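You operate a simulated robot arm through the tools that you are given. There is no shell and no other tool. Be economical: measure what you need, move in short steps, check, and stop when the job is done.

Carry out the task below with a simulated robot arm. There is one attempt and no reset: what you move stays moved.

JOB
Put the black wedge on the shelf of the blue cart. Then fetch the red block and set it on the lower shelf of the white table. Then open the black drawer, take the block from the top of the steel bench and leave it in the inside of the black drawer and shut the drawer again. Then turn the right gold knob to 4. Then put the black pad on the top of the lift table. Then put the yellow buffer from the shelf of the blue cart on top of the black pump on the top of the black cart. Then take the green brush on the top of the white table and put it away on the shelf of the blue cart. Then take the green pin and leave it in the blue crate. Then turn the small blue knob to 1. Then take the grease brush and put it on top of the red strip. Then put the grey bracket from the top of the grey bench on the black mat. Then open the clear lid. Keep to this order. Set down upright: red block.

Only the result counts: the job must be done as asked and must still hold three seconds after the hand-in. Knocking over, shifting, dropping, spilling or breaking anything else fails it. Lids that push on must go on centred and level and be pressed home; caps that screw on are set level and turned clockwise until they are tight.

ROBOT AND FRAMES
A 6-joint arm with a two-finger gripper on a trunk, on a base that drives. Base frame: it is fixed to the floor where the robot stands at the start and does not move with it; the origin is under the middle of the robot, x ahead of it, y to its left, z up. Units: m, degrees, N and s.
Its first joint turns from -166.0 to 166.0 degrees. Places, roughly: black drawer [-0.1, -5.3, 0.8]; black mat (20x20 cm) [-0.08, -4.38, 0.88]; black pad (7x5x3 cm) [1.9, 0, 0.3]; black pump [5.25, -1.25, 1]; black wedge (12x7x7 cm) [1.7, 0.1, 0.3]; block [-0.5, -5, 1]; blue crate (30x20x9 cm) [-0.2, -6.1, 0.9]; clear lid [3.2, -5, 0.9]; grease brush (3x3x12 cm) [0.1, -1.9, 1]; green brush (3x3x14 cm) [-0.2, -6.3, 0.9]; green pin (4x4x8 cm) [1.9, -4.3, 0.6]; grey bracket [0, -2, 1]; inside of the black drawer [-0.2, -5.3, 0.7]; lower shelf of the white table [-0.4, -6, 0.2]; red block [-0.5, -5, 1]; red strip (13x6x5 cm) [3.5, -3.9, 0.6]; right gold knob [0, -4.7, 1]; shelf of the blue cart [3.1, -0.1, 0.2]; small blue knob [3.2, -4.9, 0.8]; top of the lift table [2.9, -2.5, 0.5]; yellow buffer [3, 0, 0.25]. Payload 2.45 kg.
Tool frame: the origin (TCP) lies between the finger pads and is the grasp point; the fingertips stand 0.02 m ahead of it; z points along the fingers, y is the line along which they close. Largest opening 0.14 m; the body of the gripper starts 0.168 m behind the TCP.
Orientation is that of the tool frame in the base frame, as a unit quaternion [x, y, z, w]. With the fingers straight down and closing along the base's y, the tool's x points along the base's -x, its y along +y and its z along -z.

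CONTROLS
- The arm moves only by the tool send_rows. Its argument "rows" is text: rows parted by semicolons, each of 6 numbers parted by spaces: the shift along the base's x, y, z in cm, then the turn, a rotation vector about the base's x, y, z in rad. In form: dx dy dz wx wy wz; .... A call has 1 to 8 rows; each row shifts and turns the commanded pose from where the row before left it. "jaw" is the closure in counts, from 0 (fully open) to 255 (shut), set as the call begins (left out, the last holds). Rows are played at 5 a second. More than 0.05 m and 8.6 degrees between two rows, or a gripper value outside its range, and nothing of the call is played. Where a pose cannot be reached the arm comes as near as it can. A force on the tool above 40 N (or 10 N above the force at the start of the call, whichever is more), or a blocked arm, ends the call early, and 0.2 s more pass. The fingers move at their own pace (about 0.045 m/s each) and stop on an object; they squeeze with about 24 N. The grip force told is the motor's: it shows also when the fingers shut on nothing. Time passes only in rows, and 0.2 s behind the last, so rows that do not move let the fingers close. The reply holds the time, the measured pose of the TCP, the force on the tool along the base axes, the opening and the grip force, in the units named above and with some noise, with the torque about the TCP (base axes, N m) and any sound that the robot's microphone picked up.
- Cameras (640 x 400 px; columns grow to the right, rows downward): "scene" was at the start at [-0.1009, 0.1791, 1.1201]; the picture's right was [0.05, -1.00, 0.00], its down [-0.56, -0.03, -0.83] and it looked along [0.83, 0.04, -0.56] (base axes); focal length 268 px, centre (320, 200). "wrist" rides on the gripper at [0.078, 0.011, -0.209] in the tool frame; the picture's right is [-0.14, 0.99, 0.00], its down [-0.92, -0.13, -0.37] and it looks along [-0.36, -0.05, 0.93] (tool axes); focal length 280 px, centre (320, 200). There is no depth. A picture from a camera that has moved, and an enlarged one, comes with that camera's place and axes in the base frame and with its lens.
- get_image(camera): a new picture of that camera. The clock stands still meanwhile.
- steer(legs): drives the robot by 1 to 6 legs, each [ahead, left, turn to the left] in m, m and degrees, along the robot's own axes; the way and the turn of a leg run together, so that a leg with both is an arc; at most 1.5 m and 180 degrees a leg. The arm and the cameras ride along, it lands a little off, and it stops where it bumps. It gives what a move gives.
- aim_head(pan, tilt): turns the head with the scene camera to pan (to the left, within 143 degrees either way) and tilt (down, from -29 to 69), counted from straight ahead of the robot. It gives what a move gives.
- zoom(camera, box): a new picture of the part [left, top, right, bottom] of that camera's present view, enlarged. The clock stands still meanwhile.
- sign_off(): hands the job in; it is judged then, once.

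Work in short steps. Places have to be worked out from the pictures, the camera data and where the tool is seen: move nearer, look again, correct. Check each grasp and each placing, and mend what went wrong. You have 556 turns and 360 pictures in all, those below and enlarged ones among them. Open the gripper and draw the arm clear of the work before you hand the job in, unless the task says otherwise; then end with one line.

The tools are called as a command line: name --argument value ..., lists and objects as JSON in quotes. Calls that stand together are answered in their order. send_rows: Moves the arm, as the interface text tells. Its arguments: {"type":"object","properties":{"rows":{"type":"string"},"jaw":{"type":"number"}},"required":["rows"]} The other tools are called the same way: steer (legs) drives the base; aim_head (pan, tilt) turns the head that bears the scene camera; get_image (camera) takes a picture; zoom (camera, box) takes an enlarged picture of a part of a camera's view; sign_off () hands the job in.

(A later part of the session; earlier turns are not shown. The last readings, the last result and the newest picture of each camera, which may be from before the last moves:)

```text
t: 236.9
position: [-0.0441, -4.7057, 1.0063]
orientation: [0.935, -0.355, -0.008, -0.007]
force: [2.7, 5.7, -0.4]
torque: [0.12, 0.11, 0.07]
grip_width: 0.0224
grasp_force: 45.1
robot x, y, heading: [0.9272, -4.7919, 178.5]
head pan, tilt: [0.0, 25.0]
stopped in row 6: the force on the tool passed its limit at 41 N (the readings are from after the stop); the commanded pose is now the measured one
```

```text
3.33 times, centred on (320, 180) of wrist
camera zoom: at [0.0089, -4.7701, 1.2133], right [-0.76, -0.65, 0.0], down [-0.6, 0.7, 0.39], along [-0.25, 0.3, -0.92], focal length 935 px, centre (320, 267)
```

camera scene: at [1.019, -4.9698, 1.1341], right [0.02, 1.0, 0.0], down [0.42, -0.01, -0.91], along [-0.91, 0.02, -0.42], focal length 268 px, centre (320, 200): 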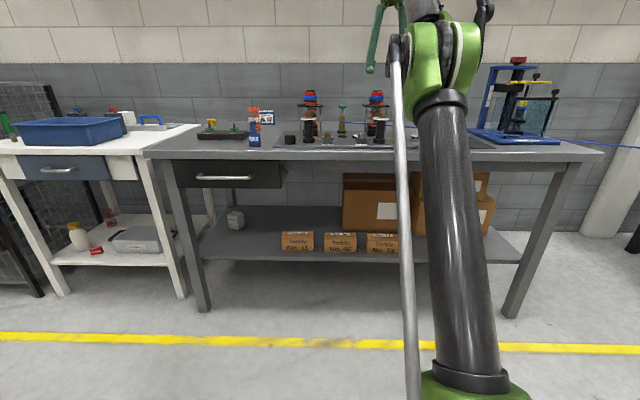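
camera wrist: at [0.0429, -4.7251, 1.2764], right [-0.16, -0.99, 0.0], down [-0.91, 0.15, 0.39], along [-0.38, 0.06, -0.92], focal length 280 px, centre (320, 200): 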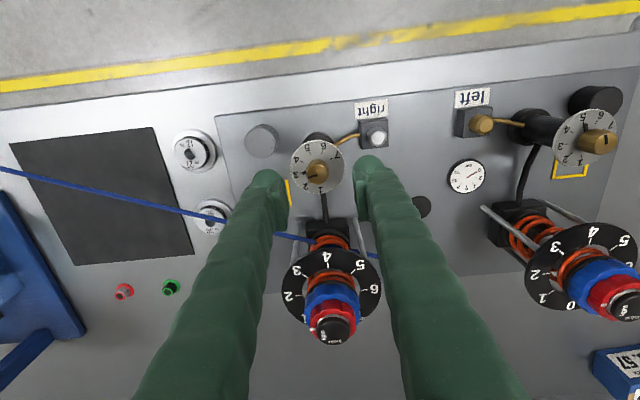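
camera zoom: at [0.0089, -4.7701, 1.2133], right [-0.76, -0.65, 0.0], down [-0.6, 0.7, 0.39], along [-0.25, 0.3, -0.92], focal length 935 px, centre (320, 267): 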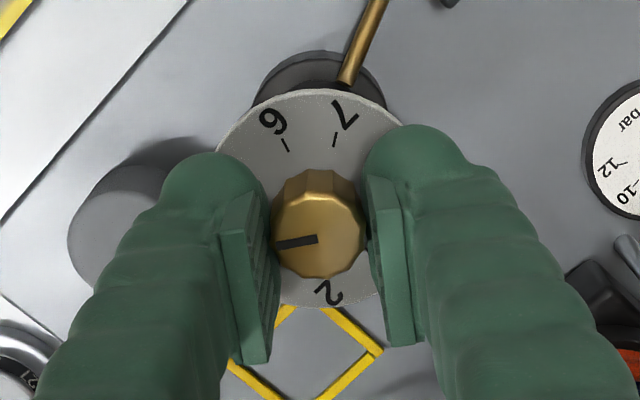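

The dial has shifted by exactly one step relative to the gripper. I release and check.

send_rows --rows "0 0 0 0 0 0;0 0 0 0 0 0;0 0 2 0 0 0;0 0 4 0 0 0;0 0 4 0 0 0;0 0 0 0 0 0" --jaw 150

zoom --camera "wrist" --box '[240, 120, 400, 240]'

```text
t: 238.3
position: [-0.0431, -4.709, 1.108]
orientation: [0.935, -0.355, -0.008, -0.006]
force: [-0.2, -0.4, -0.5]
torque: [0.0, 0.01, 0.0]
grip_width: 0.0577
grasp_force: 0.1
robot x, y, heading: [0.9247, -4.795, 178.6]
head pan, tilt: [0.0, 25.0]
```

```text
3.33 times, centred on (320, 180) of wrist
camera zoom: at [0.0089, -4.7723, 1.3141], right [-0.76, -0.65, 0.0], down [-0.6, 0.7, 0.39], along [-0.25, 0.3, -0.92], focal length 935 px, centre (320, 267)
```

zoom: 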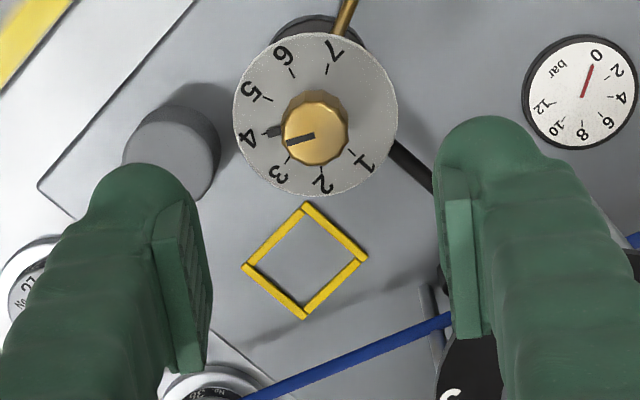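

The marker points at 4. Now the black pad: I un-rotate, retract the arm, turn north and drive back to the first bench.

send_rows --rows "0 0 3 0 0 0.14;3 0 2 0 0 0.14;4 0 0 0 0 0.14;4 0 0 0 0 0.14;4 0 0 0 0 0.14;4 0 0 0 0 0;4 0 0 0 0 0;4 0 0 0 0 0"

send_rows --rows "4 0 -4 0 0 0;4 0 -3 0 0 0;3 0 -3 0 0 0;0 0 -4 0 0 0;0 0 -4 0 0 0;0 0 -4 0 0 0;0 0 -4 0 0 0;0 0 -4 0 0 0"

steer --legs '[[0, 0, -88.5], [1.4, 0, 0], [1.4, 0, 0], [1.0, 0, 0]]'

```text
t: 240.1
position: [0.2374, -4.7112, 1.1513]
orientation: [1.0, -0.014, -0.01, -0.004]
force: [0.1, 1.1, 0.1]
torque: [0.02, -0.07, 0.02]
grip_width: 0.0576
grasp_force: 0.1
out of reach, approached as far as the arm can: row 1
robot x, y, heading: [0.9239, -4.7919, 178.5]
head pan, tilt: [0.0, 25.0]
```

```text
refused: row 1 steps farther than a row can; nothing moved
```

```text
t: 262.5
position: [1.0575, -0.2664, 1.1521]
orientation: [-0.7, 0.714, 0.004, 0.01]
force: [0.1, -0.7, -0.6]
torque: [0.0, -0.01, 0.0]
grip_width: 0.0577
grasp_force: 0.1
robot x, y, heading: [0.9785, -0.9557, 89.3]
head pan, tilt: [0.0, 25.0]
```

I arrived at the north corridor. I strafe right to stand in front of the pad.

steer --legs '[[0, -0.88, 0.7]]'

get_image --camera "scene"

get_image --camera "wrist"

```text
t: 267.0
position: [1.898, -0.2647, 1.1524]
orientation: [0.712, -0.702, -0.005, -0.01]
force: [-0.6, -0.7, 0.8]
torque: [0.03, 0.01, -0.04]
grip_width: 0.0578
grasp_force: 0.1
robot x, y, heading: [1.8433, -0.9534, 91.2]
head pan, tilt: [0.0, 25.0]
```

```text
255 pictures are left
camera scene: at [1.6715, -1.0558, 1.1341], right [1.0, 0.02, 0.0], down [0.01, -0.42, -0.91], along [-0.01, 0.91, -0.42], focal length 268 px, centre (320, 200)
```

scene: 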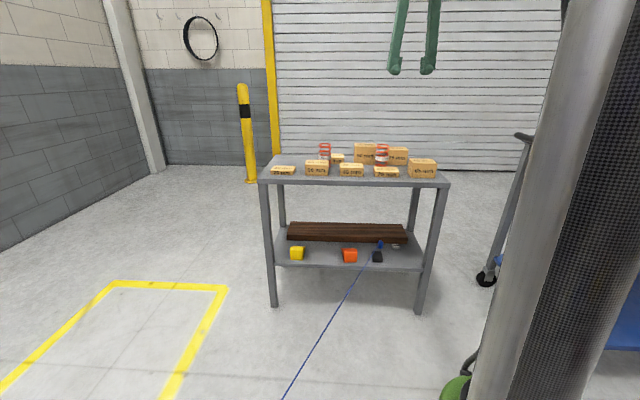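

```text
254 pictures are left
camera wrist: at [1.8852, -0.3477, 1.3589], right [-0.99, 0.12, 0.0], down [0.11, 0.91, 0.39], along [0.05, 0.38, -0.92], focal length 280 px, centre (320, 200)
```

wrist: 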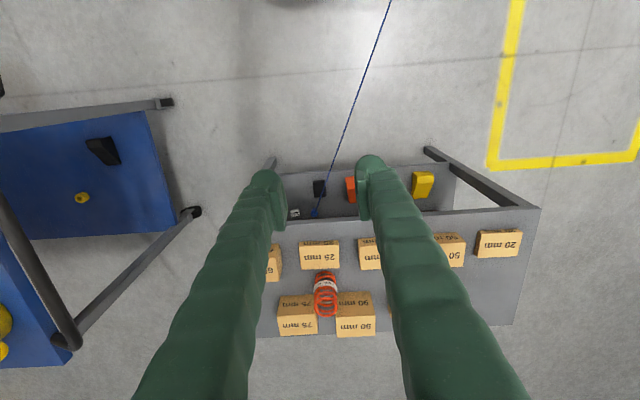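

The pad is at about (1.935, 0.03) on the shelf. I nudge the base and bring the arm down pitched in front of the shelf.

steer --legs '[[-0.05, -0.04, -1]]'

send_rows --rows "0 0.5 -4.5 0.11 0 0;0 0.5 -4.5 0.11 0 0;0 0.5 -4.5 0.11 0 0;0 0.5 -4.5 0.11 0 0;0 0.5 -4.5 0.11 0 0;0 0.5 -4.5 0.11 0 0;0 0.5 -4.5 0.11 0 0;0 0.5 -4.5 0.11 0 0"

send_rows --rows "0 2 -4 0 0 0;0 2 -4 0 0 0;0 2.5 -4 0 0 0;0 2.5 -4 0 0 0;0 2.5 -4 0 0 0;0 2.5 -4 0 0 0;0 1 -4 0 0 0;0 0 -3 0 0 0"

get_image --camera "wrist"

```text
t: 268.0
position: [1.9486, -0.3168, 1.1514]
orientation: [-0.706, 0.708, 0.004, 0.01]
force: [-0.7, 0.0, 0.6]
torque: [0.0, -0.01, 0.0]
grip_width: 0.058
grasp_force: 0.1
robot x, y, heading: [1.8849, -1.0063, 89.7]
head pan, tilt: [0.0, 25.0]
```

```text
t: 269.8
position: [1.9454, -0.2792, 0.7918]
orientation: [-0.635, 0.639, 0.305, 0.309]
force: [0.9, 0.4, 0.3]
torque: [0.03, 0.0, 0.0]
grip_width: 0.0578
grasp_force: 0.0
robot x, y, heading: [1.8837, -1.0055, 90.0]
head pan, tilt: [0.0, 25.0]
```

```text
t: 271.6
position: [1.9468, -0.1274, 0.4814]
orientation: [-0.636, 0.638, 0.305, 0.309]
force: [-0.1, 0.1, 0.0]
torque: [0.01, 0.01, -0.02]
grip_width: 0.0577
grasp_force: 0.0
robot x, y, heading: [1.8832, -1.0065, 90.3]
head pan, tilt: [0.0, 25.0]
```

```text
253 pictures are left
camera wrist: at [1.9338, -0.3397, 0.5485], right [-0.99, 0.09, 0.1], down [0.13, 0.28, 0.95], along [0.06, 0.95, -0.29], focal length 280 px, centre (320, 200)
```

wrist: 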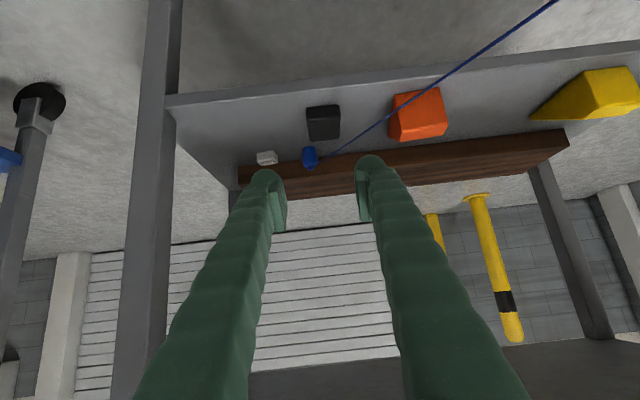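

The pad is at (1.94, 0.034), about 5 cm wide along x. I open to 8.5 cm and approach.

send_rows --rows "0 1.5 -3 0 0 0;0 1.5 -3 0 0 0;0 2 -3 0 0 0;-0.2 2.5 -2 0 0 0;-0.2 3 -1 0 0 0;0 3 -0.5 0 0 0;0 0 0 0 0 0" --jaw 100

get_image --camera "wrist"

```text
t: 273.2
position: [1.9473, 0.0186, 0.3681]
orientation: [-0.636, 0.638, 0.305, 0.309]
force: [-0.5, 0.3, 0.5]
torque: [0.01, -0.02, -0.02]
grip_width: 0.0851
grasp_force: 0.0
out of reach, approached as far as the arm can: row 2, 3
robot x, y, heading: [1.8843, -1.0067, 89.9]
head pan, tilt: [0.0, 25.0]
```

```text
252 pictures are left
camera wrist: at [1.9342, -0.1936, 0.435], right [-0.99, 0.09, 0.1], down [0.13, 0.28, 0.95], along [0.06, 0.95, -0.29], focal length 280 px, centre (320, 200)
```

wrist: 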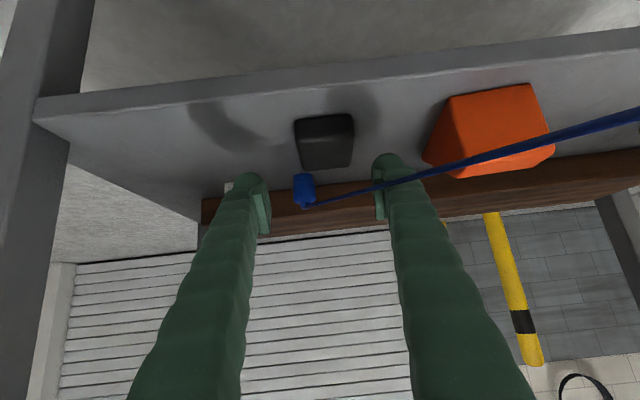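

Aligned. I go down to z≈0.335 over the pad's sides and close.

send_rows --rows "-0.1 0.8 -1.5 0 0 0;0 0.8 -1.2 0 0 0;0 0 -0.6 0 0 0;0 0 0 0 0 0"

send_rows --rows "0 0 0 0 0 0;0 0 0 0 0 0;0 0 0 0 0 0;0 0 0 0 0 0" --jaw 255

get_image --camera "wrist"

```text
t: 274.2
position: [1.9457, 0.0366, 0.3342]
orientation: [-0.636, 0.638, 0.305, 0.309]
force: [-0.2, 0.4, 0.3]
torque: [0.0, 0.02, 0.01]
grip_width: 0.0849
grasp_force: 0.1
robot x, y, heading: [1.8809, -1.0063, 90.0]
head pan, tilt: [0.0, 25.0]
```

```text
t: 275.2
position: [1.9449, 0.0378, 0.3349]
orientation: [-0.636, 0.638, 0.306, 0.309]
force: [-1.5, -0.2, 0.4]
torque: [0.0, 0.0, -0.01]
grip_width: 0.0488
grasp_force: 24.2
robot x, y, heading: [1.8881, -1.006, 90.2]
head pan, tilt: [0.0, 25.0]
```

```text
251 pictures are left
camera wrist: at [1.9321, -0.1754, 0.4028], right [-0.99, 0.09, 0.1], down [0.13, 0.28, 0.95], along [0.06, 0.95, -0.29], focal length 280 px, centre (320, 200)
```

wrist: 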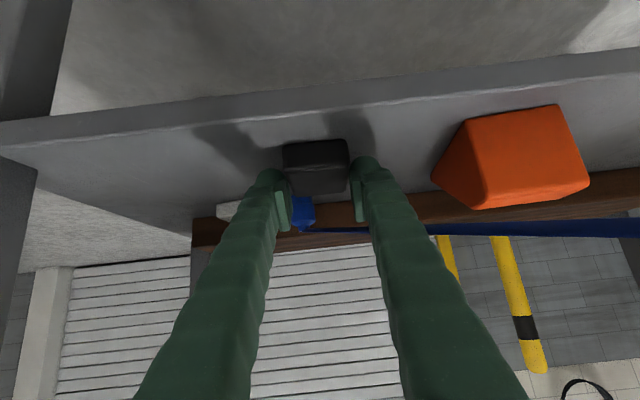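

Gripped. I lift slightly and draw it out of the shelf.

send_rows --rows "0 0 2 0 0 0;0 -1 2 0 0 0;0 -3 2 0 0 0;0 -4 2 0 0 0;0 -4 2.5 0 0 0;0 -4 2.5 0 0 0;0 -4 2.5 0 0 0;0 -4 2.5 0 0 0"

send_rows --rows "0 -3 3.5 0 0 0;0 -3 3.5 0 0 0;0 -3 3.5 0 0 0;0 -2 4 0 0 0;0 0 4 0 0 0;0 0 4 0 0 0;0 0 4 0 0 0;0 0 4 0 0 0"

get_image --camera "wrist"

```text
t: 277.0
position: [1.9494, -0.2016, 0.517]
orientation: [-0.636, 0.638, 0.305, 0.309]
force: [-0.5, 0.2, -0.7]
torque: [-0.05, 0.0, 0.0]
grip_width: 0.049
grasp_force: 24.3
robot x, y, heading: [1.8843, -1.0072, 90.1]
head pan, tilt: [0.0, 25.0]
```

```text
t: 278.8
position: [1.9499, -0.3133, 0.8194]
orientation: [-0.635, 0.638, 0.306, 0.31]
force: [-0.6, -0.3, -0.8]
torque: [-0.04, -0.02, 0.01]
grip_width: 0.0488
grasp_force: 24.3
robot x, y, heading: [1.883, -1.0085, 90.2]
head pan, tilt: [0.0, 25.0]
```

```text
250 pictures are left
camera wrist: at [1.9362, -0.5243, 0.8877], right [-0.99, 0.09, 0.1], down [0.13, 0.28, 0.95], along [0.06, 0.95, -0.29], focal length 280 px, centre (320, 200)
```

wrist: 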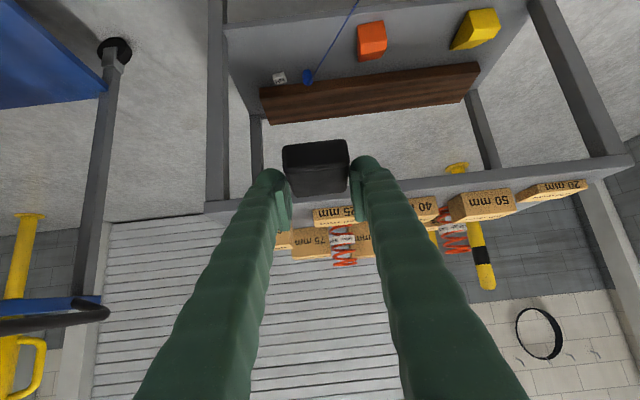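

Pad in hand. I turn east and drive past the grey cart, then look south at the lift table.

steer --legs '[[0.05, 0, 0], [0, 0, -90], [1.1, 0, 0]]'

aim_head --pan -60 --tilt 25

get_image --camera "scene"

```text
t: 288.9
position: [3.6929, -1.0113, 0.8195]
orientation: [-0.001, 0.9, -0.002, 0.435]
force: [-0.5, -1.2, -0.7]
torque: [0.02, 0.01, -0.01]
grip_width: 0.0491
grasp_force: 23.8
robot x, y, heading: [3.0032, -0.9528, 0.5]
head pan, tilt: [0.0, 25.0]
```

```text
t: 290.2
position: [3.6937, -1.0105, 0.8186]
orientation: [-0.002, 0.9, -0.001, 0.435]
force: [-0.2, 0.7, -0.7]
torque: [0.0, -0.02, 0.0]
grip_width: 0.0489
grasp_force: 24.6
robot x, y, heading: [3.0008, -0.9533, 0.3]
head pan, tilt: [-60.0, 25.0]
```

```text
249 pictures are left
camera scene: at [2.8563, -0.858, 1.1341], right [-0.86, -0.51, 0.0], down [-0.21, 0.36, -0.91], along [0.46, -0.78, -0.42], focal length 268 px, centre (320, 200)
```

scene: 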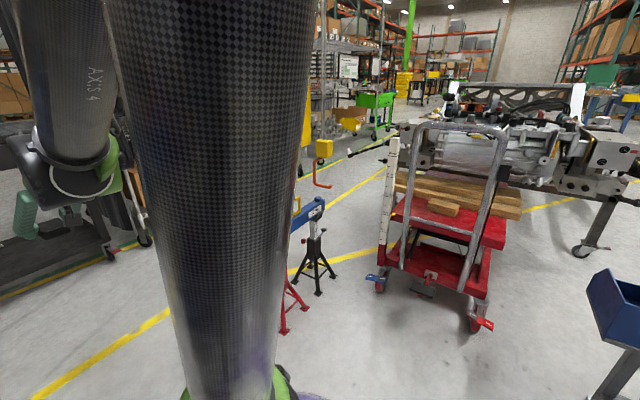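

I zoom in on the lift table.

zoom --camera "scene" --box '[340, 100, 560, 340]'

```text
1.67 times, centred on (450, 220) of scene
camera zoom: at [2.8563, -0.858, 1.1341], right [-0.86, -0.51, 0.0], down [-0.21, 0.36, -0.91], along [0.46, -0.78, -0.42], focal length 447 px, centre (103, 167)
```

zoom: 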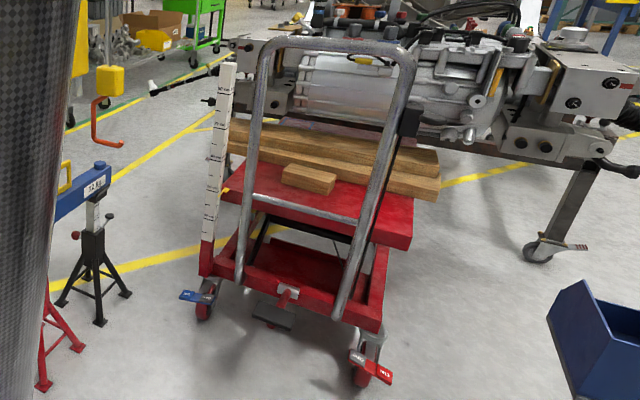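

The lift platform (z≈0.5) has a free red patch near (2.77, −2.19), in front of the beams. The handle frame blocks the north side, so I'll approach from the west. I go back around the grey cart.

steer --legs '[[-1.0, 0, 0], [-0.95, 0, 0], [0, 0, -90], [1.4, 0, 0]]'

aim_head --pan 75 --tilt 20

get_image --camera "scene"

```text
t: 310.5
position: [0.9777, -3.0685, 0.8201]
orientation: [0.638, 0.636, -0.309, 0.306]
force: [-0.6, 0.8, -1.4]
torque: [0.05, 0.01, 0.01]
grip_width: 0.0487
grasp_force: 24.0
robot x, y, heading: [1.0421, -2.3758, -89.8]
head pan, tilt: [-60.0, 25.0]
```

```text
t: 312.7
position: [0.9766, -3.069, 0.8187]
orientation: [0.638, 0.635, -0.31, 0.306]
force: [0.0, 0.5, -1.4]
torque: [0.03, -0.01, 0.01]
grip_width: 0.0487
grasp_force: 23.8
robot x, y, heading: [1.0417, -2.3772, -89.9]
head pan, tilt: [75.0, 20.0]
```

```text
247 pictures are left
camera scene: at [1.3069, -2.2116, 1.1422], right [-0.26, -0.97, 0.0], down [-0.33, 0.09, -0.94], along [0.91, -0.24, -0.34], focal length 268 px, centre (320, 200)
```

scene: 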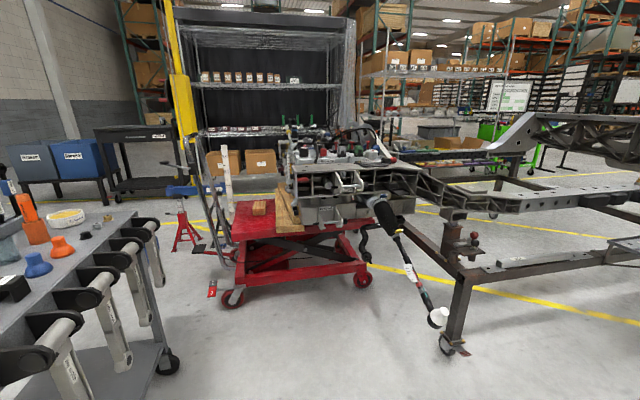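

Good view of the lift table from the west. I zoom in.

zoom --camera "scene" --box '[190, 130, 400, 310]'

```text
2.22 times, centred on (295, 220) of scene
camera zoom: at [1.3069, -2.2116, 1.1422], right [-0.26, -0.97, 0.0], down [-0.33, 0.09, -0.94], along [0.91, -0.24, -0.34], focal length 596 px, centre (376, 156)
```

zoom: 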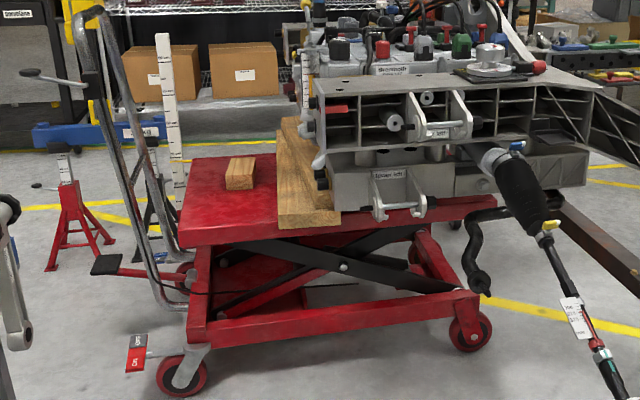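

The free red area between the platform's west edge (x≈2.66) and the small wood block is clear. I turn and drive in toward it.

steer --legs '[[0, 0, 108], [0.7, -0.28, 0]]'

aim_head --pan 5 --tilt 25

get_image --camera "scene"

get_image --camera "wrist"

```text
t: 320.1
position: [2.2714, -2.348, 0.8176]
orientation: [-0.106, 0.896, 0.051, 0.429]
force: [-22.5, -0.3, 11.5]
torque: [-0.4, -0.44, -0.72]
grip_width: 0.0489
grasp_force: 24.3
robot x, y, heading: [1.5899, -2.4503, 13.7]
head pan, tilt: [75.0, 20.0]
stopped in leg 2: the force on the tool passed its limit at 198 N (the readings are from after the stop); the commanded pose is now the measured one
```

```text
t: 321.5
position: [2.2728, -2.3478, 0.816]
orientation: [-0.106, 0.896, 0.051, 0.428]
force: [-41.1, 3.0, 1.5]
torque: [-0.04, -0.15, -1.22]
grip_width: 0.0486
grasp_force: 23.6
robot x, y, heading: [1.5895, -2.4499, 13.7]
head pan, tilt: [5.0, 25.0]
```

```text
245 pictures are left
camera scene: at [1.4511, -2.2967, 1.1339], right [0.32, -0.95, 0.0], down [-0.4, -0.14, -0.91], along [0.86, 0.29, -0.42], focal length 268 px, centre (320, 200)
```

scene: 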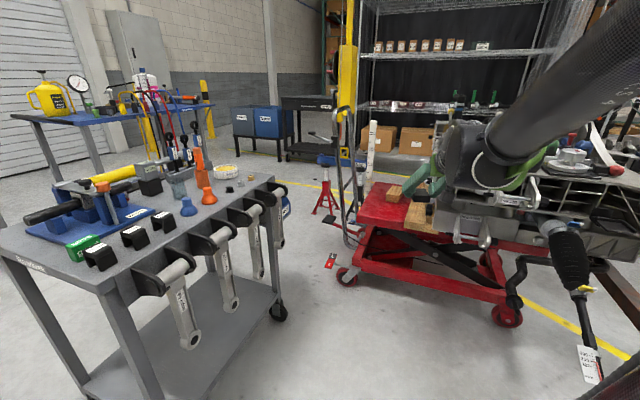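

```text
244 pictures are left
camera wrist: at [2.0626, -2.3873, 0.8855], right [-0.15, 0.98, 0.11], down [0.31, -0.06, 0.95], along [0.94, 0.17, -0.3], focal length 280 px, centre (320, 200)
```

wrist: 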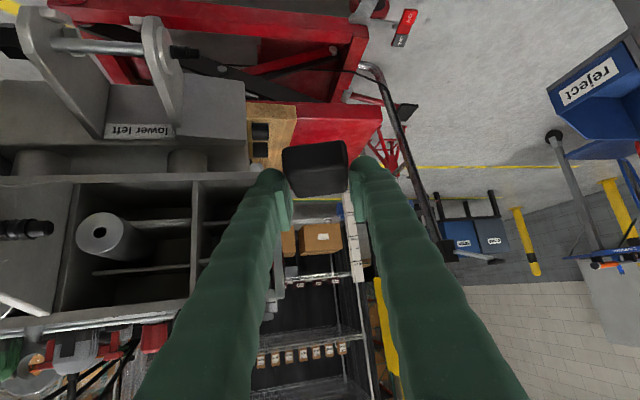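

The gripper ran into the gearbox's corner, which reaches further west than I judged. I back straight out at once.

steer --legs '[[-0.3, 0, 0]]'

get_image --camera "scene"

get_image --camera "wrist"

```text
t: 323.6
position: [1.9789, -2.4241, 0.815]
orientation: [-0.102, 0.896, 0.049, 0.429]
force: [-0.8, 0.2, -0.2]
torque: [-0.02, 0.0, 0.0]
grip_width: 0.0489
grasp_force: 24.2
robot x, y, heading: [1.2982, -2.5208, 13.1]
head pan, tilt: [5.0, 25.0]
```

```text
243 pictures are left
camera scene: at [1.1586, -2.3657, 1.1341], right [0.31, -0.95, 0.0], down [-0.4, -0.13, -0.91], along [0.86, 0.28, -0.42], focal length 268 px, centre (320, 200)
```

scene: 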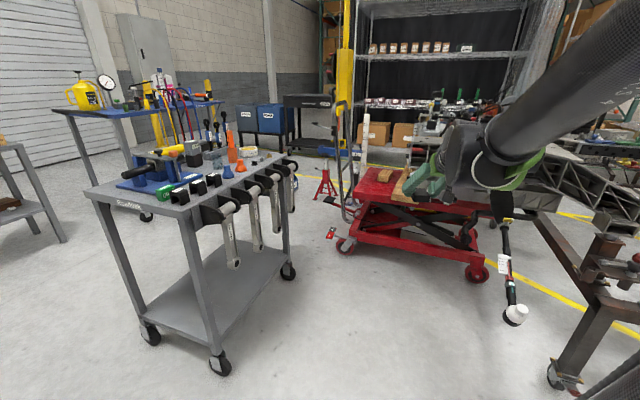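

```text
242 pictures are left
camera wrist: at [1.7694, -2.462, 0.8852], right [-0.14, 0.98, 0.11], down [0.31, -0.06, 0.95], along [0.94, 0.16, -0.3], focal length 280 px, centre (320, 200)
```

wrist: 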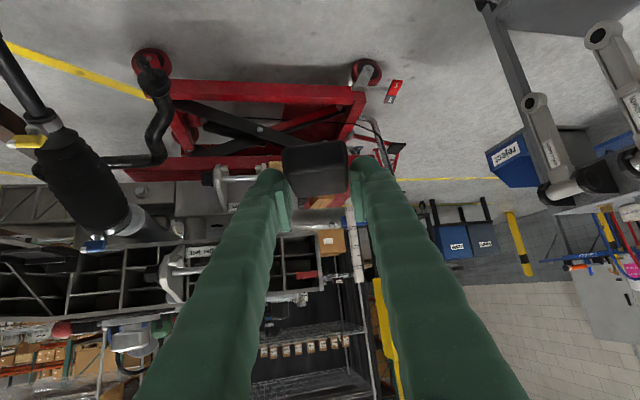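

Nothing moved: the lift's wheel is still at (2.68, −2.05). I re-route further north with the tool pointing nearly straight east, keeping y ≥ −2.3.

steer --legs '[[0, 0, -9], [0, 0.22, 0]]'

send_rows --rows "0 3 0 0 0 0;0 3 0 0 0 0;0 3 0 0 0 0;0 3 0 0 0 0;0 3 0 0 0 0;0 0 0 0 0 0"

get_image --camera "wrist"

get_image --camera "scene"

```text
t: 325.9
position: [1.9712, -2.3182, 0.8166]
orientation: [-0.029, 0.902, 0.014, 0.431]
force: [-0.5, 0.4, -1.0]
torque: [0.01, -0.01, -0.01]
grip_width: 0.0489
grasp_force: 24.2
robot x, y, heading: [1.2796, -2.3042, 3.9]
head pan, tilt: [5.0, 25.0]
```

```text
t: 327.3
position: [1.9718, -2.1693, 0.8145]
orientation: [-0.028, 0.902, 0.012, 0.43]
force: [0.6, -0.4, -1.3]
torque: [0.01, 0.02, 0.01]
grip_width: 0.0489
grasp_force: 24.4
robot x, y, heading: [1.2812, -2.3035, 3.6]
head pan, tilt: [5.0, 25.0]
```

```text
241 pictures are left
camera wrist: at [1.7584, -2.1718, 0.8834], right [0.02, 0.99, 0.11], down [0.3, -0.11, 0.95], along [0.95, 0.01, -0.3], focal length 280 px, centre (320, 200)
```

wrist: 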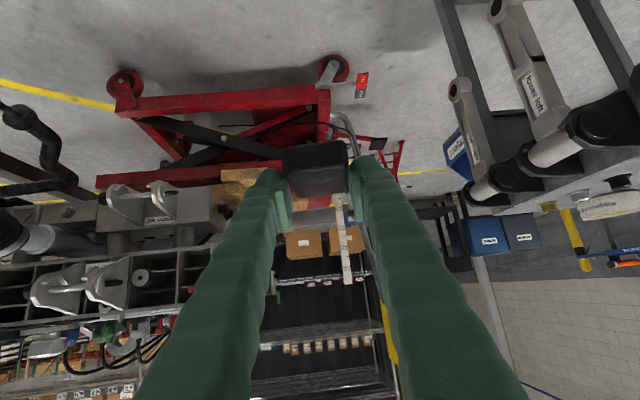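

```text
240 pictures are left
camera scene: at [1.171, -2.1275, 1.1341], right [0.15, -0.99, 0.0], down [-0.42, -0.06, -0.91], along [0.9, 0.14, -0.42], focal length 268 px, centre (320, 200)
```

scene: 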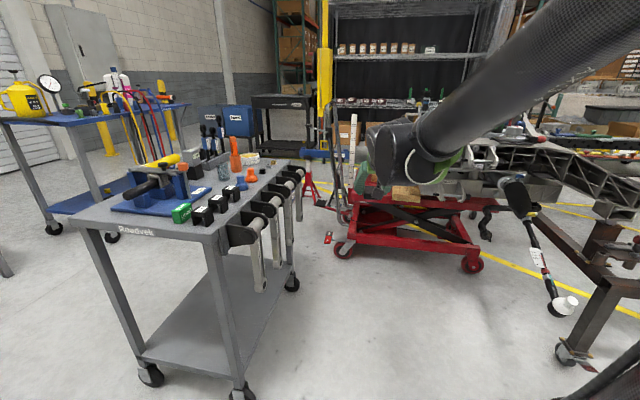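

The channel is clear around y≈−2.15. I drive ahead 0.42 m.

steer --legs '[[0.42, -0.03, 0]]'

get_image --camera "wrist"

```text
t: 329.9
position: [2.3891, -2.1765, 0.8153]
orientation: [-0.027, 0.902, 0.013, 0.431]
force: [0.1, -0.2, -0.8]
torque: [-0.05, 0.02, 0.01]
grip_width: 0.0487
grasp_force: 23.6
robot x, y, heading: [1.6954, -2.3073, 3.4]
head pan, tilt: [5.0, 25.0]
```

```text
239 pictures are left
camera wrist: at [2.1753, -2.1786, 0.8834], right [0.03, 0.99, 0.11], down [0.3, -0.11, 0.95], along [0.95, 0.01, -0.3], focal length 280 px, centre (320, 200)
```

wrist: 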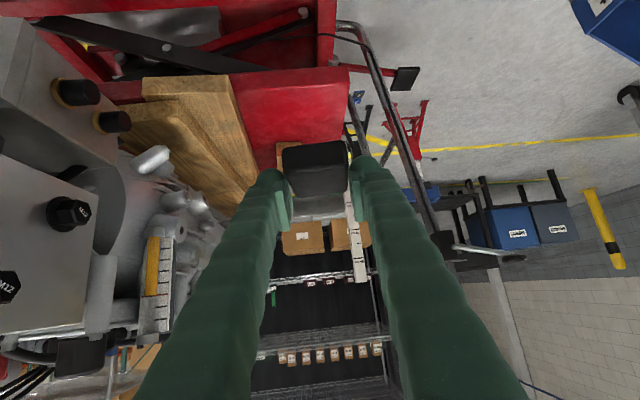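

The red patch is ahead: x≥2.6, y −2.31 to −2.10. I extend to about (2.73, −2.185) while descending.

send_rows --rows "4 -0.1 -2 0 0 0;4 -0.1 -2 0 0 0;4 -0.1 -2 0 0 0;4 -0.1 -2 0 0 0;4 -0.1 -2 0 0 0;4 -0.1 -2 0 0 0;4 -0.1 -2 0 0 0;4 -0.1 -2 0 0 0"

get_image --camera "wrist"

get_image --camera "scene"

```text
t: 331.7
position: [2.71, -2.1824, 0.654]
orientation: [-0.027, 0.902, 0.013, 0.431]
force: [-0.4, -0.1, -1.1]
torque: [-0.02, -0.03, -0.05]
grip_width: 0.0488
grasp_force: 24.4
robot x, y, heading: [1.6955, -2.3057, 3.4]
head pan, tilt: [5.0, 25.0]
```

```text
238 pictures are left
camera wrist: at [2.4966, -2.1855, 0.7231], right [0.03, 0.99, 0.11], down [0.3, -0.11, 0.95], along [0.95, 0.01, -0.3], focal length 280 px, centre (320, 200)
```

wrist: 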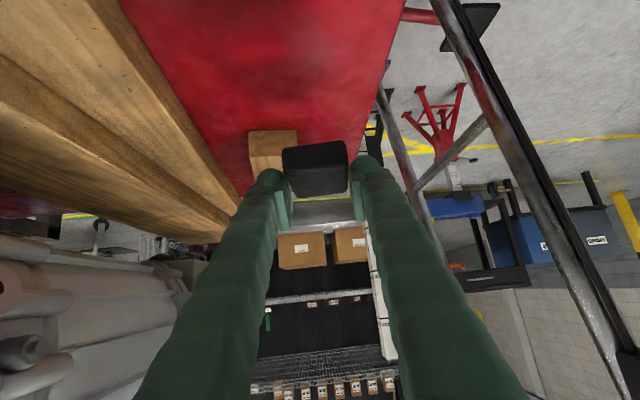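

```text
237 pictures are left
camera scene: at [1.5882, -2.1304, 1.1341], right [0.15, -0.99, 0.0], down [-0.42, -0.06, -0.91], along [0.9, 0.13, -0.42], focal length 268 px, centre (320, 200)
```

scene: 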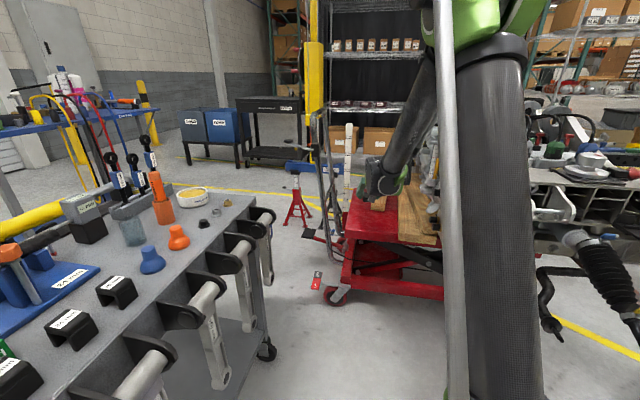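

Above the free spot, short of the wood block. I descend gently.

send_rows --rows "0 0 -2 0 0 0;0 0 -2 0 0 0;0 0 -2 0 0 0;0 0 -1 0 0 0;0 0 -1 0 0 0;0 0 -0.7 0 0 0;0 0 -0.7 0 0 0;0 0 -0.7 0 0 0"

get_image --camera "wrist"

```text
t: 333.5
position: [2.7073, -2.1846, 0.5526]
orientation: [-0.026, 0.902, 0.013, 0.431]
force: [0.5, -0.1, -0.9]
torque: [0.01, 0.01, -0.03]
grip_width: 0.0487
grasp_force: 23.9
robot x, y, heading: [1.6996, -2.3052, 3.4]
head pan, tilt: [5.0, 25.0]
```

```text
236 pictures are left
camera wrist: at [2.4948, -2.1865, 0.6227], right [0.03, 0.99, 0.11], down [0.3, -0.11, 0.95], along [0.95, 0.01, -0.3], focal length 280 px, centre (320, 200)
```

wrist: 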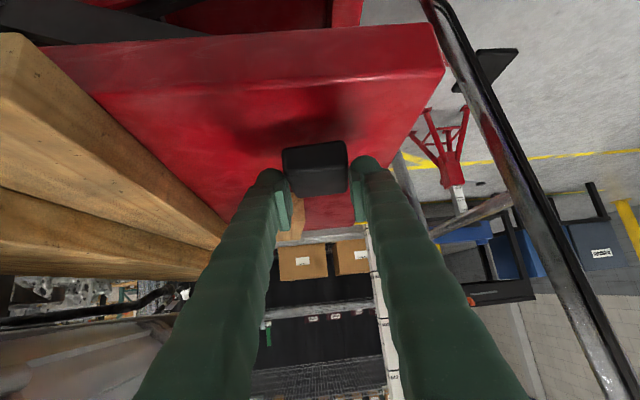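

Not yet touching. I continue down in small steps.

send_rows --rows "0 0 -0.7 0 0 0;0 0 -0.7 0 0 0;0 0 -0.5 0 0 0;0 0 -0.5 0 0 0;0 0 -0.5 0 0 0;0 0 -0.5 0 0 0;0 0 -0.5 0 0 0"

get_image --camera "wrist"

```text
t: 335.1
position: [2.709, -2.1848, 0.5167]
orientation: [-0.026, 0.901, 0.012, 0.433]
force: [1.2, 0.3, 35.1]
torque: [-0.02, 0.16, -0.01]
grip_width: 0.0495
grasp_force: 24.1
robot x, y, heading: [1.6974, -2.3077, 3.2]
head pan, tilt: [5.0, 25.0]
```

```text
235 pictures are left
camera wrist: at [2.4956, -2.1866, 0.5852], right [0.03, 0.99, 0.11], down [0.3, -0.11, 0.95], along [0.95, 0.01, -0.3], focal length 280 px, centre (320, 200)
```

wrist: 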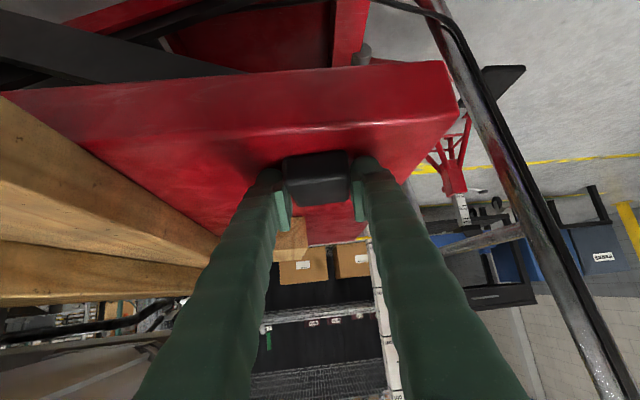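

Contact: the pad is on the platform. I relieve, open and retreat the way I came.

send_rows --rows "0 0 0.3 0 0 0;0 0 0 0 0 0"

send_rows --rows "0 0 0 0 0 0;0 0 0 0 0 0;0 0 0 0 0 0;-1.5 0 1.5 0 0 0;-3 0 3 0 0 0;-3 0 3 0 0 0;-3 0 3 0 0 0;-3 0 3 0 0 0" --jaw 110

get_image --camera "wrist"

```text
t: 335.7
position: [2.7078, -2.1865, 0.5165]
orientation: [-0.028, 0.902, 0.013, 0.431]
force: [1.2, 0.8, 0.9]
torque: [0.03, -0.14, 0.02]
grip_width: 0.0488
grasp_force: 24.4
robot x, y, heading: [1.7003, -2.3093, 3.6]
head pan, tilt: [5.0, 25.0]
```

```text
t: 337.5
position: [2.5741, -2.1849, 0.6533]
orientation: [-0.027, 0.902, 0.013, 0.431]
force: [0.3, -0.2, 0.0]
torque: [-0.03, 0.04, -0.01]
grip_width: 0.0798
grasp_force: 0.0
robot x, y, heading: [1.6959, -2.3107, 3.6]
head pan, tilt: [5.0, 25.0]
```

```text
234 pictures are left
camera wrist: at [2.361, -2.1864, 0.7232], right [0.03, 0.99, 0.11], down [0.3, -0.11, 0.95], along [0.95, 0.0, -0.3], focal length 280 px, centre (320, 200)
```

wrist: 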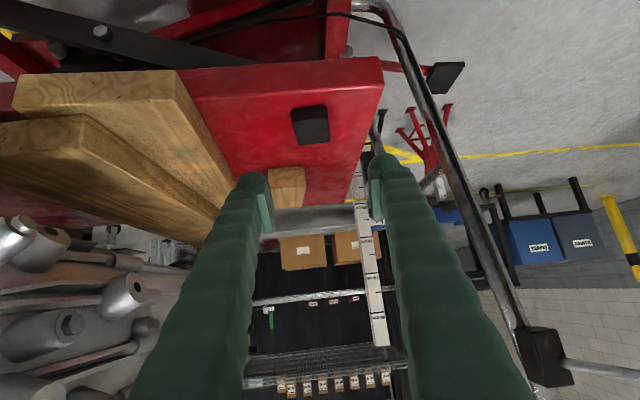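

The pad lies flat on the lift table. I retract and back out toward the corridor.

send_rows --rows "-3 0 2.5 0 0 0;-3 0 2.5 0 0 0;-3 0 2.5 0 0 0;-3 0 2.5 0 0 0;-3 0 2.5 0 0 0;-3 0 2.5 0 0 0;0 0 2 0 0 0;0 0 0 0 0 0"

steer --legs '[[-0.7, 0, 0], [0, 0, 86], [1.4, 0, 0], [1.4, 0, 0], [0.65, 0, 0]]'

aim_head --pan -40 --tilt 20

get_image --camera "scene"

```text
t: 339.3
position: [2.3945, -2.1861, 0.824]
orientation: [-0.027, 0.902, 0.013, 0.431]
force: [-0.1, -0.5, 1.1]
torque: [0.03, -0.02, -0.03]
grip_width: 0.0797
grasp_force: 0.1
robot x, y, heading: [1.6937, -2.3083, 3.6]
head pan, tilt: [5.0, 25.0]
```

```text
t: 363.2
position: [0.7701, 1.8008, 0.8225]
orientation: [0.658, -0.617, -0.315, -0.295]
force: [-0.2, -0.5, 0.6]
torque: [0.04, 0.01, 0.0]
grip_width: 0.0799
grasp_force: 0.0
robot x, y, heading: [0.8939, 1.1024, 93.8]
head pan, tilt: [5.0, 25.0]
```

```text
t: 364.3
position: [0.7713, 1.801, 0.8227]
orientation: [0.659, -0.616, -0.315, -0.295]
force: [-0.3, 0.1, -0.3]
torque: [0.02, 0.0, 0.03]
grip_width: 0.0795
grasp_force: 0.0
robot x, y, heading: [0.8973, 1.1037, 93.7]
head pan, tilt: [-40.0, 20.0]
```

```text
233 pictures are left
camera scene: at [0.7893, 0.9773, 1.1422], right [0.81, -0.59, 0.0], down [-0.2, -0.28, -0.94], along [0.55, 0.76, -0.34], focal length 268 px, centre (320, 200)
```

scene: 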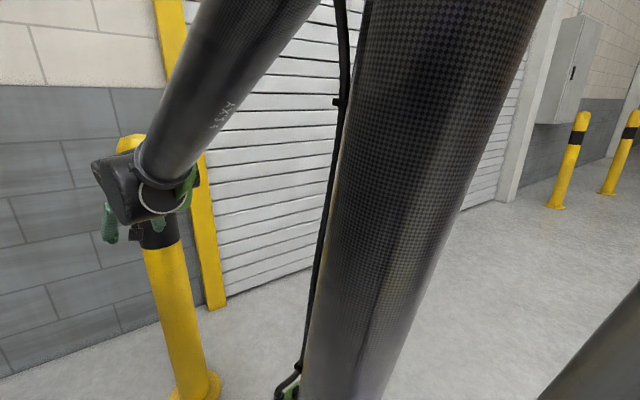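

The gripper is near a bollard. I back off a little, then turn east.

steer --legs '[[-0.2, 0, 0], [0, 0, -93], [1.0, 0, 0]]'

aim_head --pan 35 --tilt 20

get_image --camera "scene"

```text
t: 374.4
position: [2.581, 1.0826, 0.8222]
orientation: [-0.029, 0.902, 0.013, 0.43]
force: [0.3, 0.0, -0.5]
torque: [0.0, -0.02, 0.03]
grip_width: 0.0798
grasp_force: 0.0
robot x, y, heading: [1.8832, 0.9591, 3.9]
head pan, tilt: [-40.0, 20.0]
```

```text
t: 375.9
position: [2.5818, 1.0814, 0.8219]
orientation: [-0.028, 0.902, 0.014, 0.431]
force: [-0.7, 0.7, -0.4]
torque: [-0.01, 0.0, -0.02]
grip_width: 0.08
grasp_force: 0.0
robot x, y, heading: [1.8867, 0.9603, 3.6]
head pan, tilt: [35.0, 20.0]
```

```text
232 pictures are left
camera scene: at [1.7573, 1.1786, 1.1422], right [0.62, -0.78, 0.0], down [-0.27, -0.21, -0.94], along [0.73, 0.59, -0.34], focal length 268 px, centre (320, 200)
```

scene: 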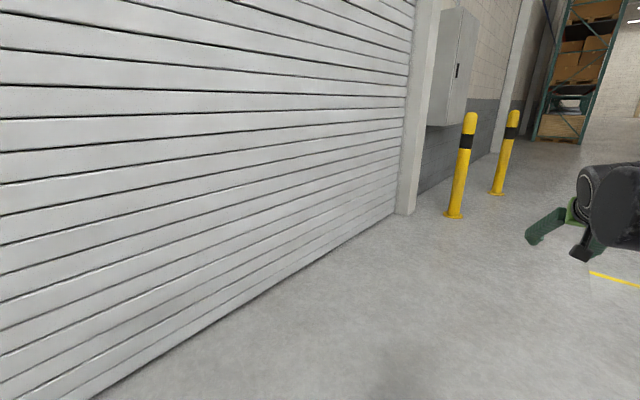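

Clear floor here, with the door at y≈2.36. I continue to x≈2.98 and turn south to face the cart's back side.

steer --legs '[[1.1, 0.12, 0], [0, 0, -93.5]]'

aim_head --pan 0 --tilt 30

get_image --camera "scene"

get_image --camera "wrist"

```text
t: 385.6
position: [3.1112, 0.4735, 0.8223]
orientation: [0.619, 0.657, -0.296, 0.314]
force: [-0.4, 0.4, -0.7]
torque: [-0.02, 0.02, 0.01]
grip_width: 0.0798
grasp_force: 0.1
robot x, y, heading: [2.9926, 1.1726, -86.3]
head pan, tilt: [35.0, 20.0]
```

```text
t: 386.6
position: [3.1111, 0.4735, 0.8234]
orientation: [0.619, 0.656, -0.296, 0.314]
force: [-0.7, -0.5, -0.6]
torque: [0.01, 0.01, 0.0]
grip_width: 0.0796
grasp_force: 0.0
robot x, y, heading: [2.9878, 1.1739, -86.3]
head pan, tilt: [0.0, 30.0]
```

```text
231 pictures are left
camera scene: at [3.1588, 1.2813, 1.1261], right [-1.0, -0.06, 0.0], down [-0.03, 0.5, -0.87], along [0.06, -0.86, -0.5], focal length 268 px, centre (320, 200)
```

scene: 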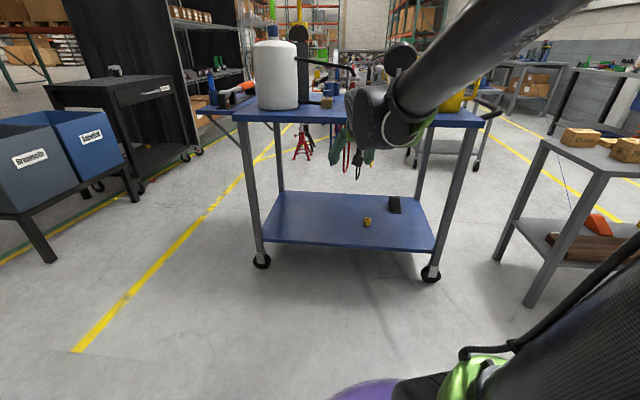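

```text
230 pictures are left
camera wrist: at [3.1086, 0.6864, 0.892], right [0.99, -0.03, 0.11], down [-0.11, -0.3, 0.95], along [0.01, -0.95, -0.3], focal length 280 px, centre (320, 200)
```

wrist: 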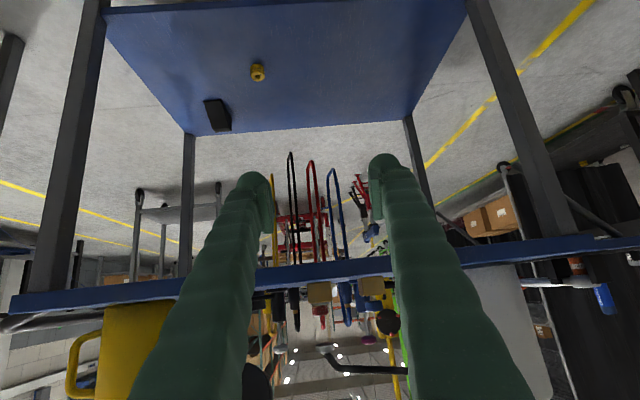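

The buffer is at about (2.973, −0.01) on the shelf (z≈0.22). I align the base a bit closer.

steer --legs '[[0.1, -0.08, -3.7]]'

send_rows --rows "-0.3 -1 -4 0 0 0;-0.3 -1 -4 0 0 0;-0.3 -2 -4 0 0 0;-0.3 -2.5 -4 0 0 0;0 -2.5 -4 0 0 0;0 -2.5 -4 0 0 0;0 -2.5 -4 0 0 0;0 -2.5 -4 0 0 0"

get_image --camera "wrist"

```text
t: 387.9
position: [2.9861, 0.3622, 0.8226]
orientation: [0.639, 0.637, -0.305, 0.305]
force: [-0.5, 0.8, 0.3]
torque: [0.02, 0.0, 0.0]
grip_width: 0.0797
grasp_force: 0.0
robot x, y, heading: [2.9141, 1.0644, -90.2]
head pan, tilt: [0.0, 30.0]
```

```text
t: 389.7
position: [2.9753, 0.1999, 0.5024]
orientation: [0.64, 0.636, -0.305, 0.304]
force: [-0.8, -0.5, 1.3]
torque: [-0.04, -0.03, -0.03]
grip_width: 0.0799
grasp_force: 0.0
robot x, y, heading: [2.911, 1.0657, -90.1]
head pan, tilt: [0.0, 30.0]
```

```text
229 pictures are left
camera wrist: at [2.9863, 0.4107, 0.5712], right [0.99, -0.09, 0.11], down [-0.13, -0.29, 0.95], along [-0.06, -0.95, -0.3], focal length 280 px, centre (320, 200)
```

wrist: 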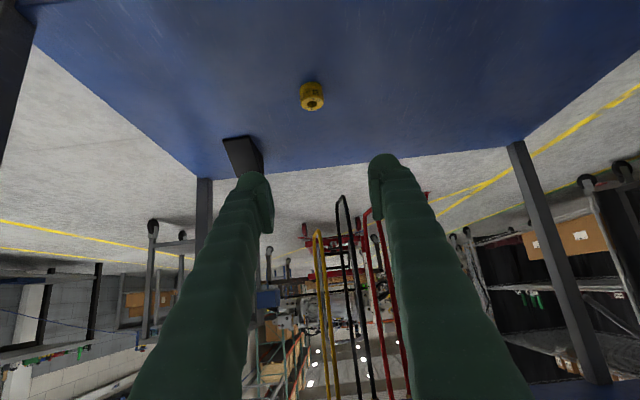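

The buffer is at (2.966, −0.015). I approach diagonally.

send_rows --rows "-0.2 -3 -2.5 0 0 0;-0.2 -3 -2.5 0 0 0;-0.2 -3 -2.5 0 0 0;-0.2 -3 -3 0 0 0;0 -3 -3 0 0 0;0 -2.5 -3 0 0 0;0 0 0 0 0 0"

get_image --camera "wrist"

```text
t: 391.3
position: [2.9642, 0.0215, 0.3342]
orientation: [0.639, 0.637, -0.306, 0.304]
force: [1.1, -0.2, -0.2]
torque: [0.0, -0.03, 0.03]
grip_width: 0.0795
grasp_force: 0.0
robot x, y, heading: [2.9116, 1.0653, -90.4]
head pan, tilt: [0.0, 30.0]
```

```text
228 pictures are left
camera wrist: at [2.9758, 0.2327, 0.4037], right [0.99, -0.09, 0.11], down [-0.13, -0.29, 0.95], along [-0.06, -0.95, -0.3], focal length 280 px, centre (320, 200)
```

wrist: 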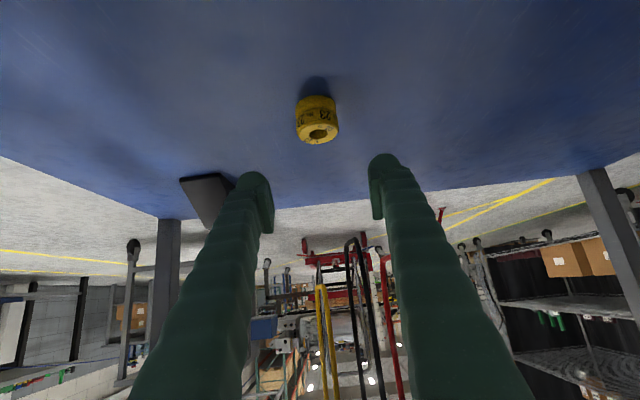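

Centred. I go the last bit to TCP (2.966, −0.013, 0.253) and close.

send_rows --rows "0.1 -1.5 -2.5 0 0 0;0.1 -1.5 -2.5 0 0 0;0 -0.5 -2 0 0 0;0 0 -1 0 0 0;0 0 0 0 0 0"

get_image --camera "wrist"

```text
t: 392.5
position: [2.968, -0.0143, 0.255]
orientation: [0.64, 0.636, -0.306, 0.304]
force: [0.8, 0.5, -0.7]
torque: [-0.05, 0.02, 0.0]
grip_width: 0.0797
grasp_force: 0.1
robot x, y, heading: [2.9131, 1.0644, -90.0]
head pan, tilt: [0.0, 30.0]
```

```text
227 pictures are left
camera wrist: at [2.9789, 0.1976, 0.3248], right [0.99, -0.09, 0.11], down [-0.13, -0.29, 0.95], along [-0.06, -0.95, -0.3], focal length 280 px, centre (320, 200)
```

wrist: 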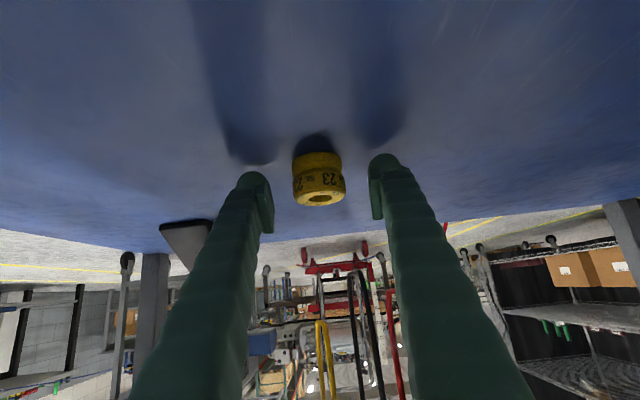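

send_rows --rows "0 0 -0.2 0 0 0;0 0 0 0 0 0;0 0 0 0 0 0;0 0 0 0 0 0;0 0 0 0 0 0" --jaw 255

get_image --camera "wrist"

```text
t: 393.7
position: [2.968, -0.0129, 0.2533]
orientation: [0.64, 0.636, -0.306, 0.303]
force: [-0.9, -1.1, -0.5]
torque: [0.05, 0.03, 0.03]
grip_width: 0.0435
grasp_force: 24.1
robot x, y, heading: [2.9145, 1.069, -90.1]
head pan, tilt: [0.0, 30.0]
```

```text
226 pictures are left
camera wrist: at [2.9793, 0.1982, 0.3226], right [0.99, -0.09, 0.11], down [-0.13, -0.29, 0.95], along [-0.06, -0.95, -0.3], focal length 280 px, centre (320, 200)
```

wrist: 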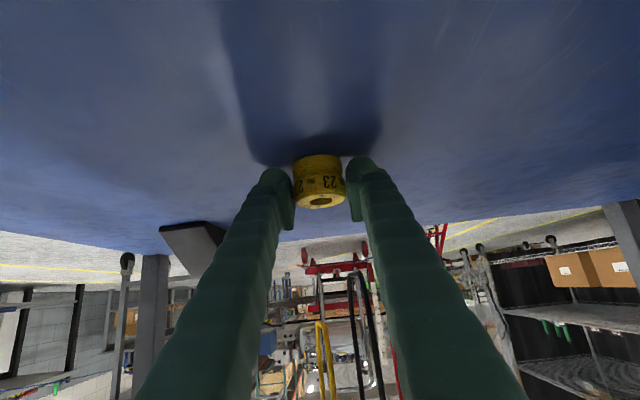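

Gripped. I lift and back out along the same path.

send_rows --rows "0 0 2 0 0 0;0 2 3 0 0 0;0 3 3 0 0 0;0 3 3 0 0 0;0 3 3 0 0 0;0 3.5 2.5 0 0 0;0 3.5 2.5 0 0 0;0 3.5 3 0 0 0"

send_rows --rows "0 3.5 3 0 0 0;0 3.5 3 0 0 0;0 3.5 3 0 0 0;0 2 4 0 0 0;0 1 4 0 0 0;0 1 4 0 0 0;0 1 4 0 0 0;0 1 4 0 0 0"

get_image --camera "wrist"

```text
t: 395.5
position: [2.9694, 0.2035, 0.4754]
orientation: [0.64, 0.637, -0.305, 0.303]
force: [-0.9, 0.0, -0.8]
torque: [-0.01, 0.02, 0.0]
grip_width: 0.0435
grasp_force: 24.4
robot x, y, heading: [2.9142, 1.0639, -90.3]
head pan, tilt: [0.0, 30.0]
```

```text
t: 397.3
position: [2.9659, 0.3694, 0.7676]
orientation: [0.64, 0.635, -0.306, 0.305]
force: [0.2, 0.3, -1.3]
torque: [0.01, -0.02, -0.01]
grip_width: 0.0436
grasp_force: 24.5
robot x, y, heading: [2.9099, 1.0674, -90.3]
head pan, tilt: [0.0, 30.0]
```

```text
225 pictures are left
camera wrist: at [2.9776, 0.581, 0.8366], right [0.99, -0.09, 0.11], down [-0.13, -0.29, 0.95], along [-0.06, -0.95, -0.3], focal length 280 px, centre (320, 200)
```

wrist: 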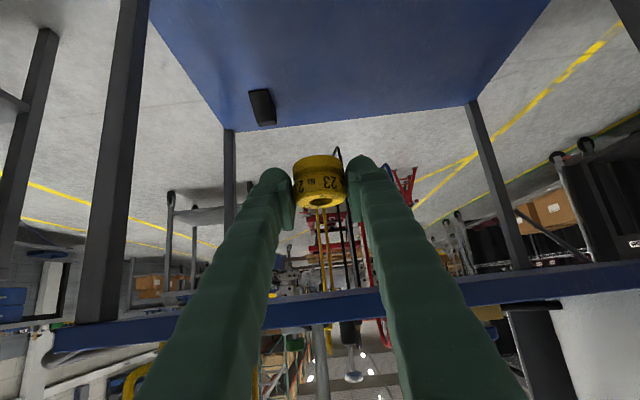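

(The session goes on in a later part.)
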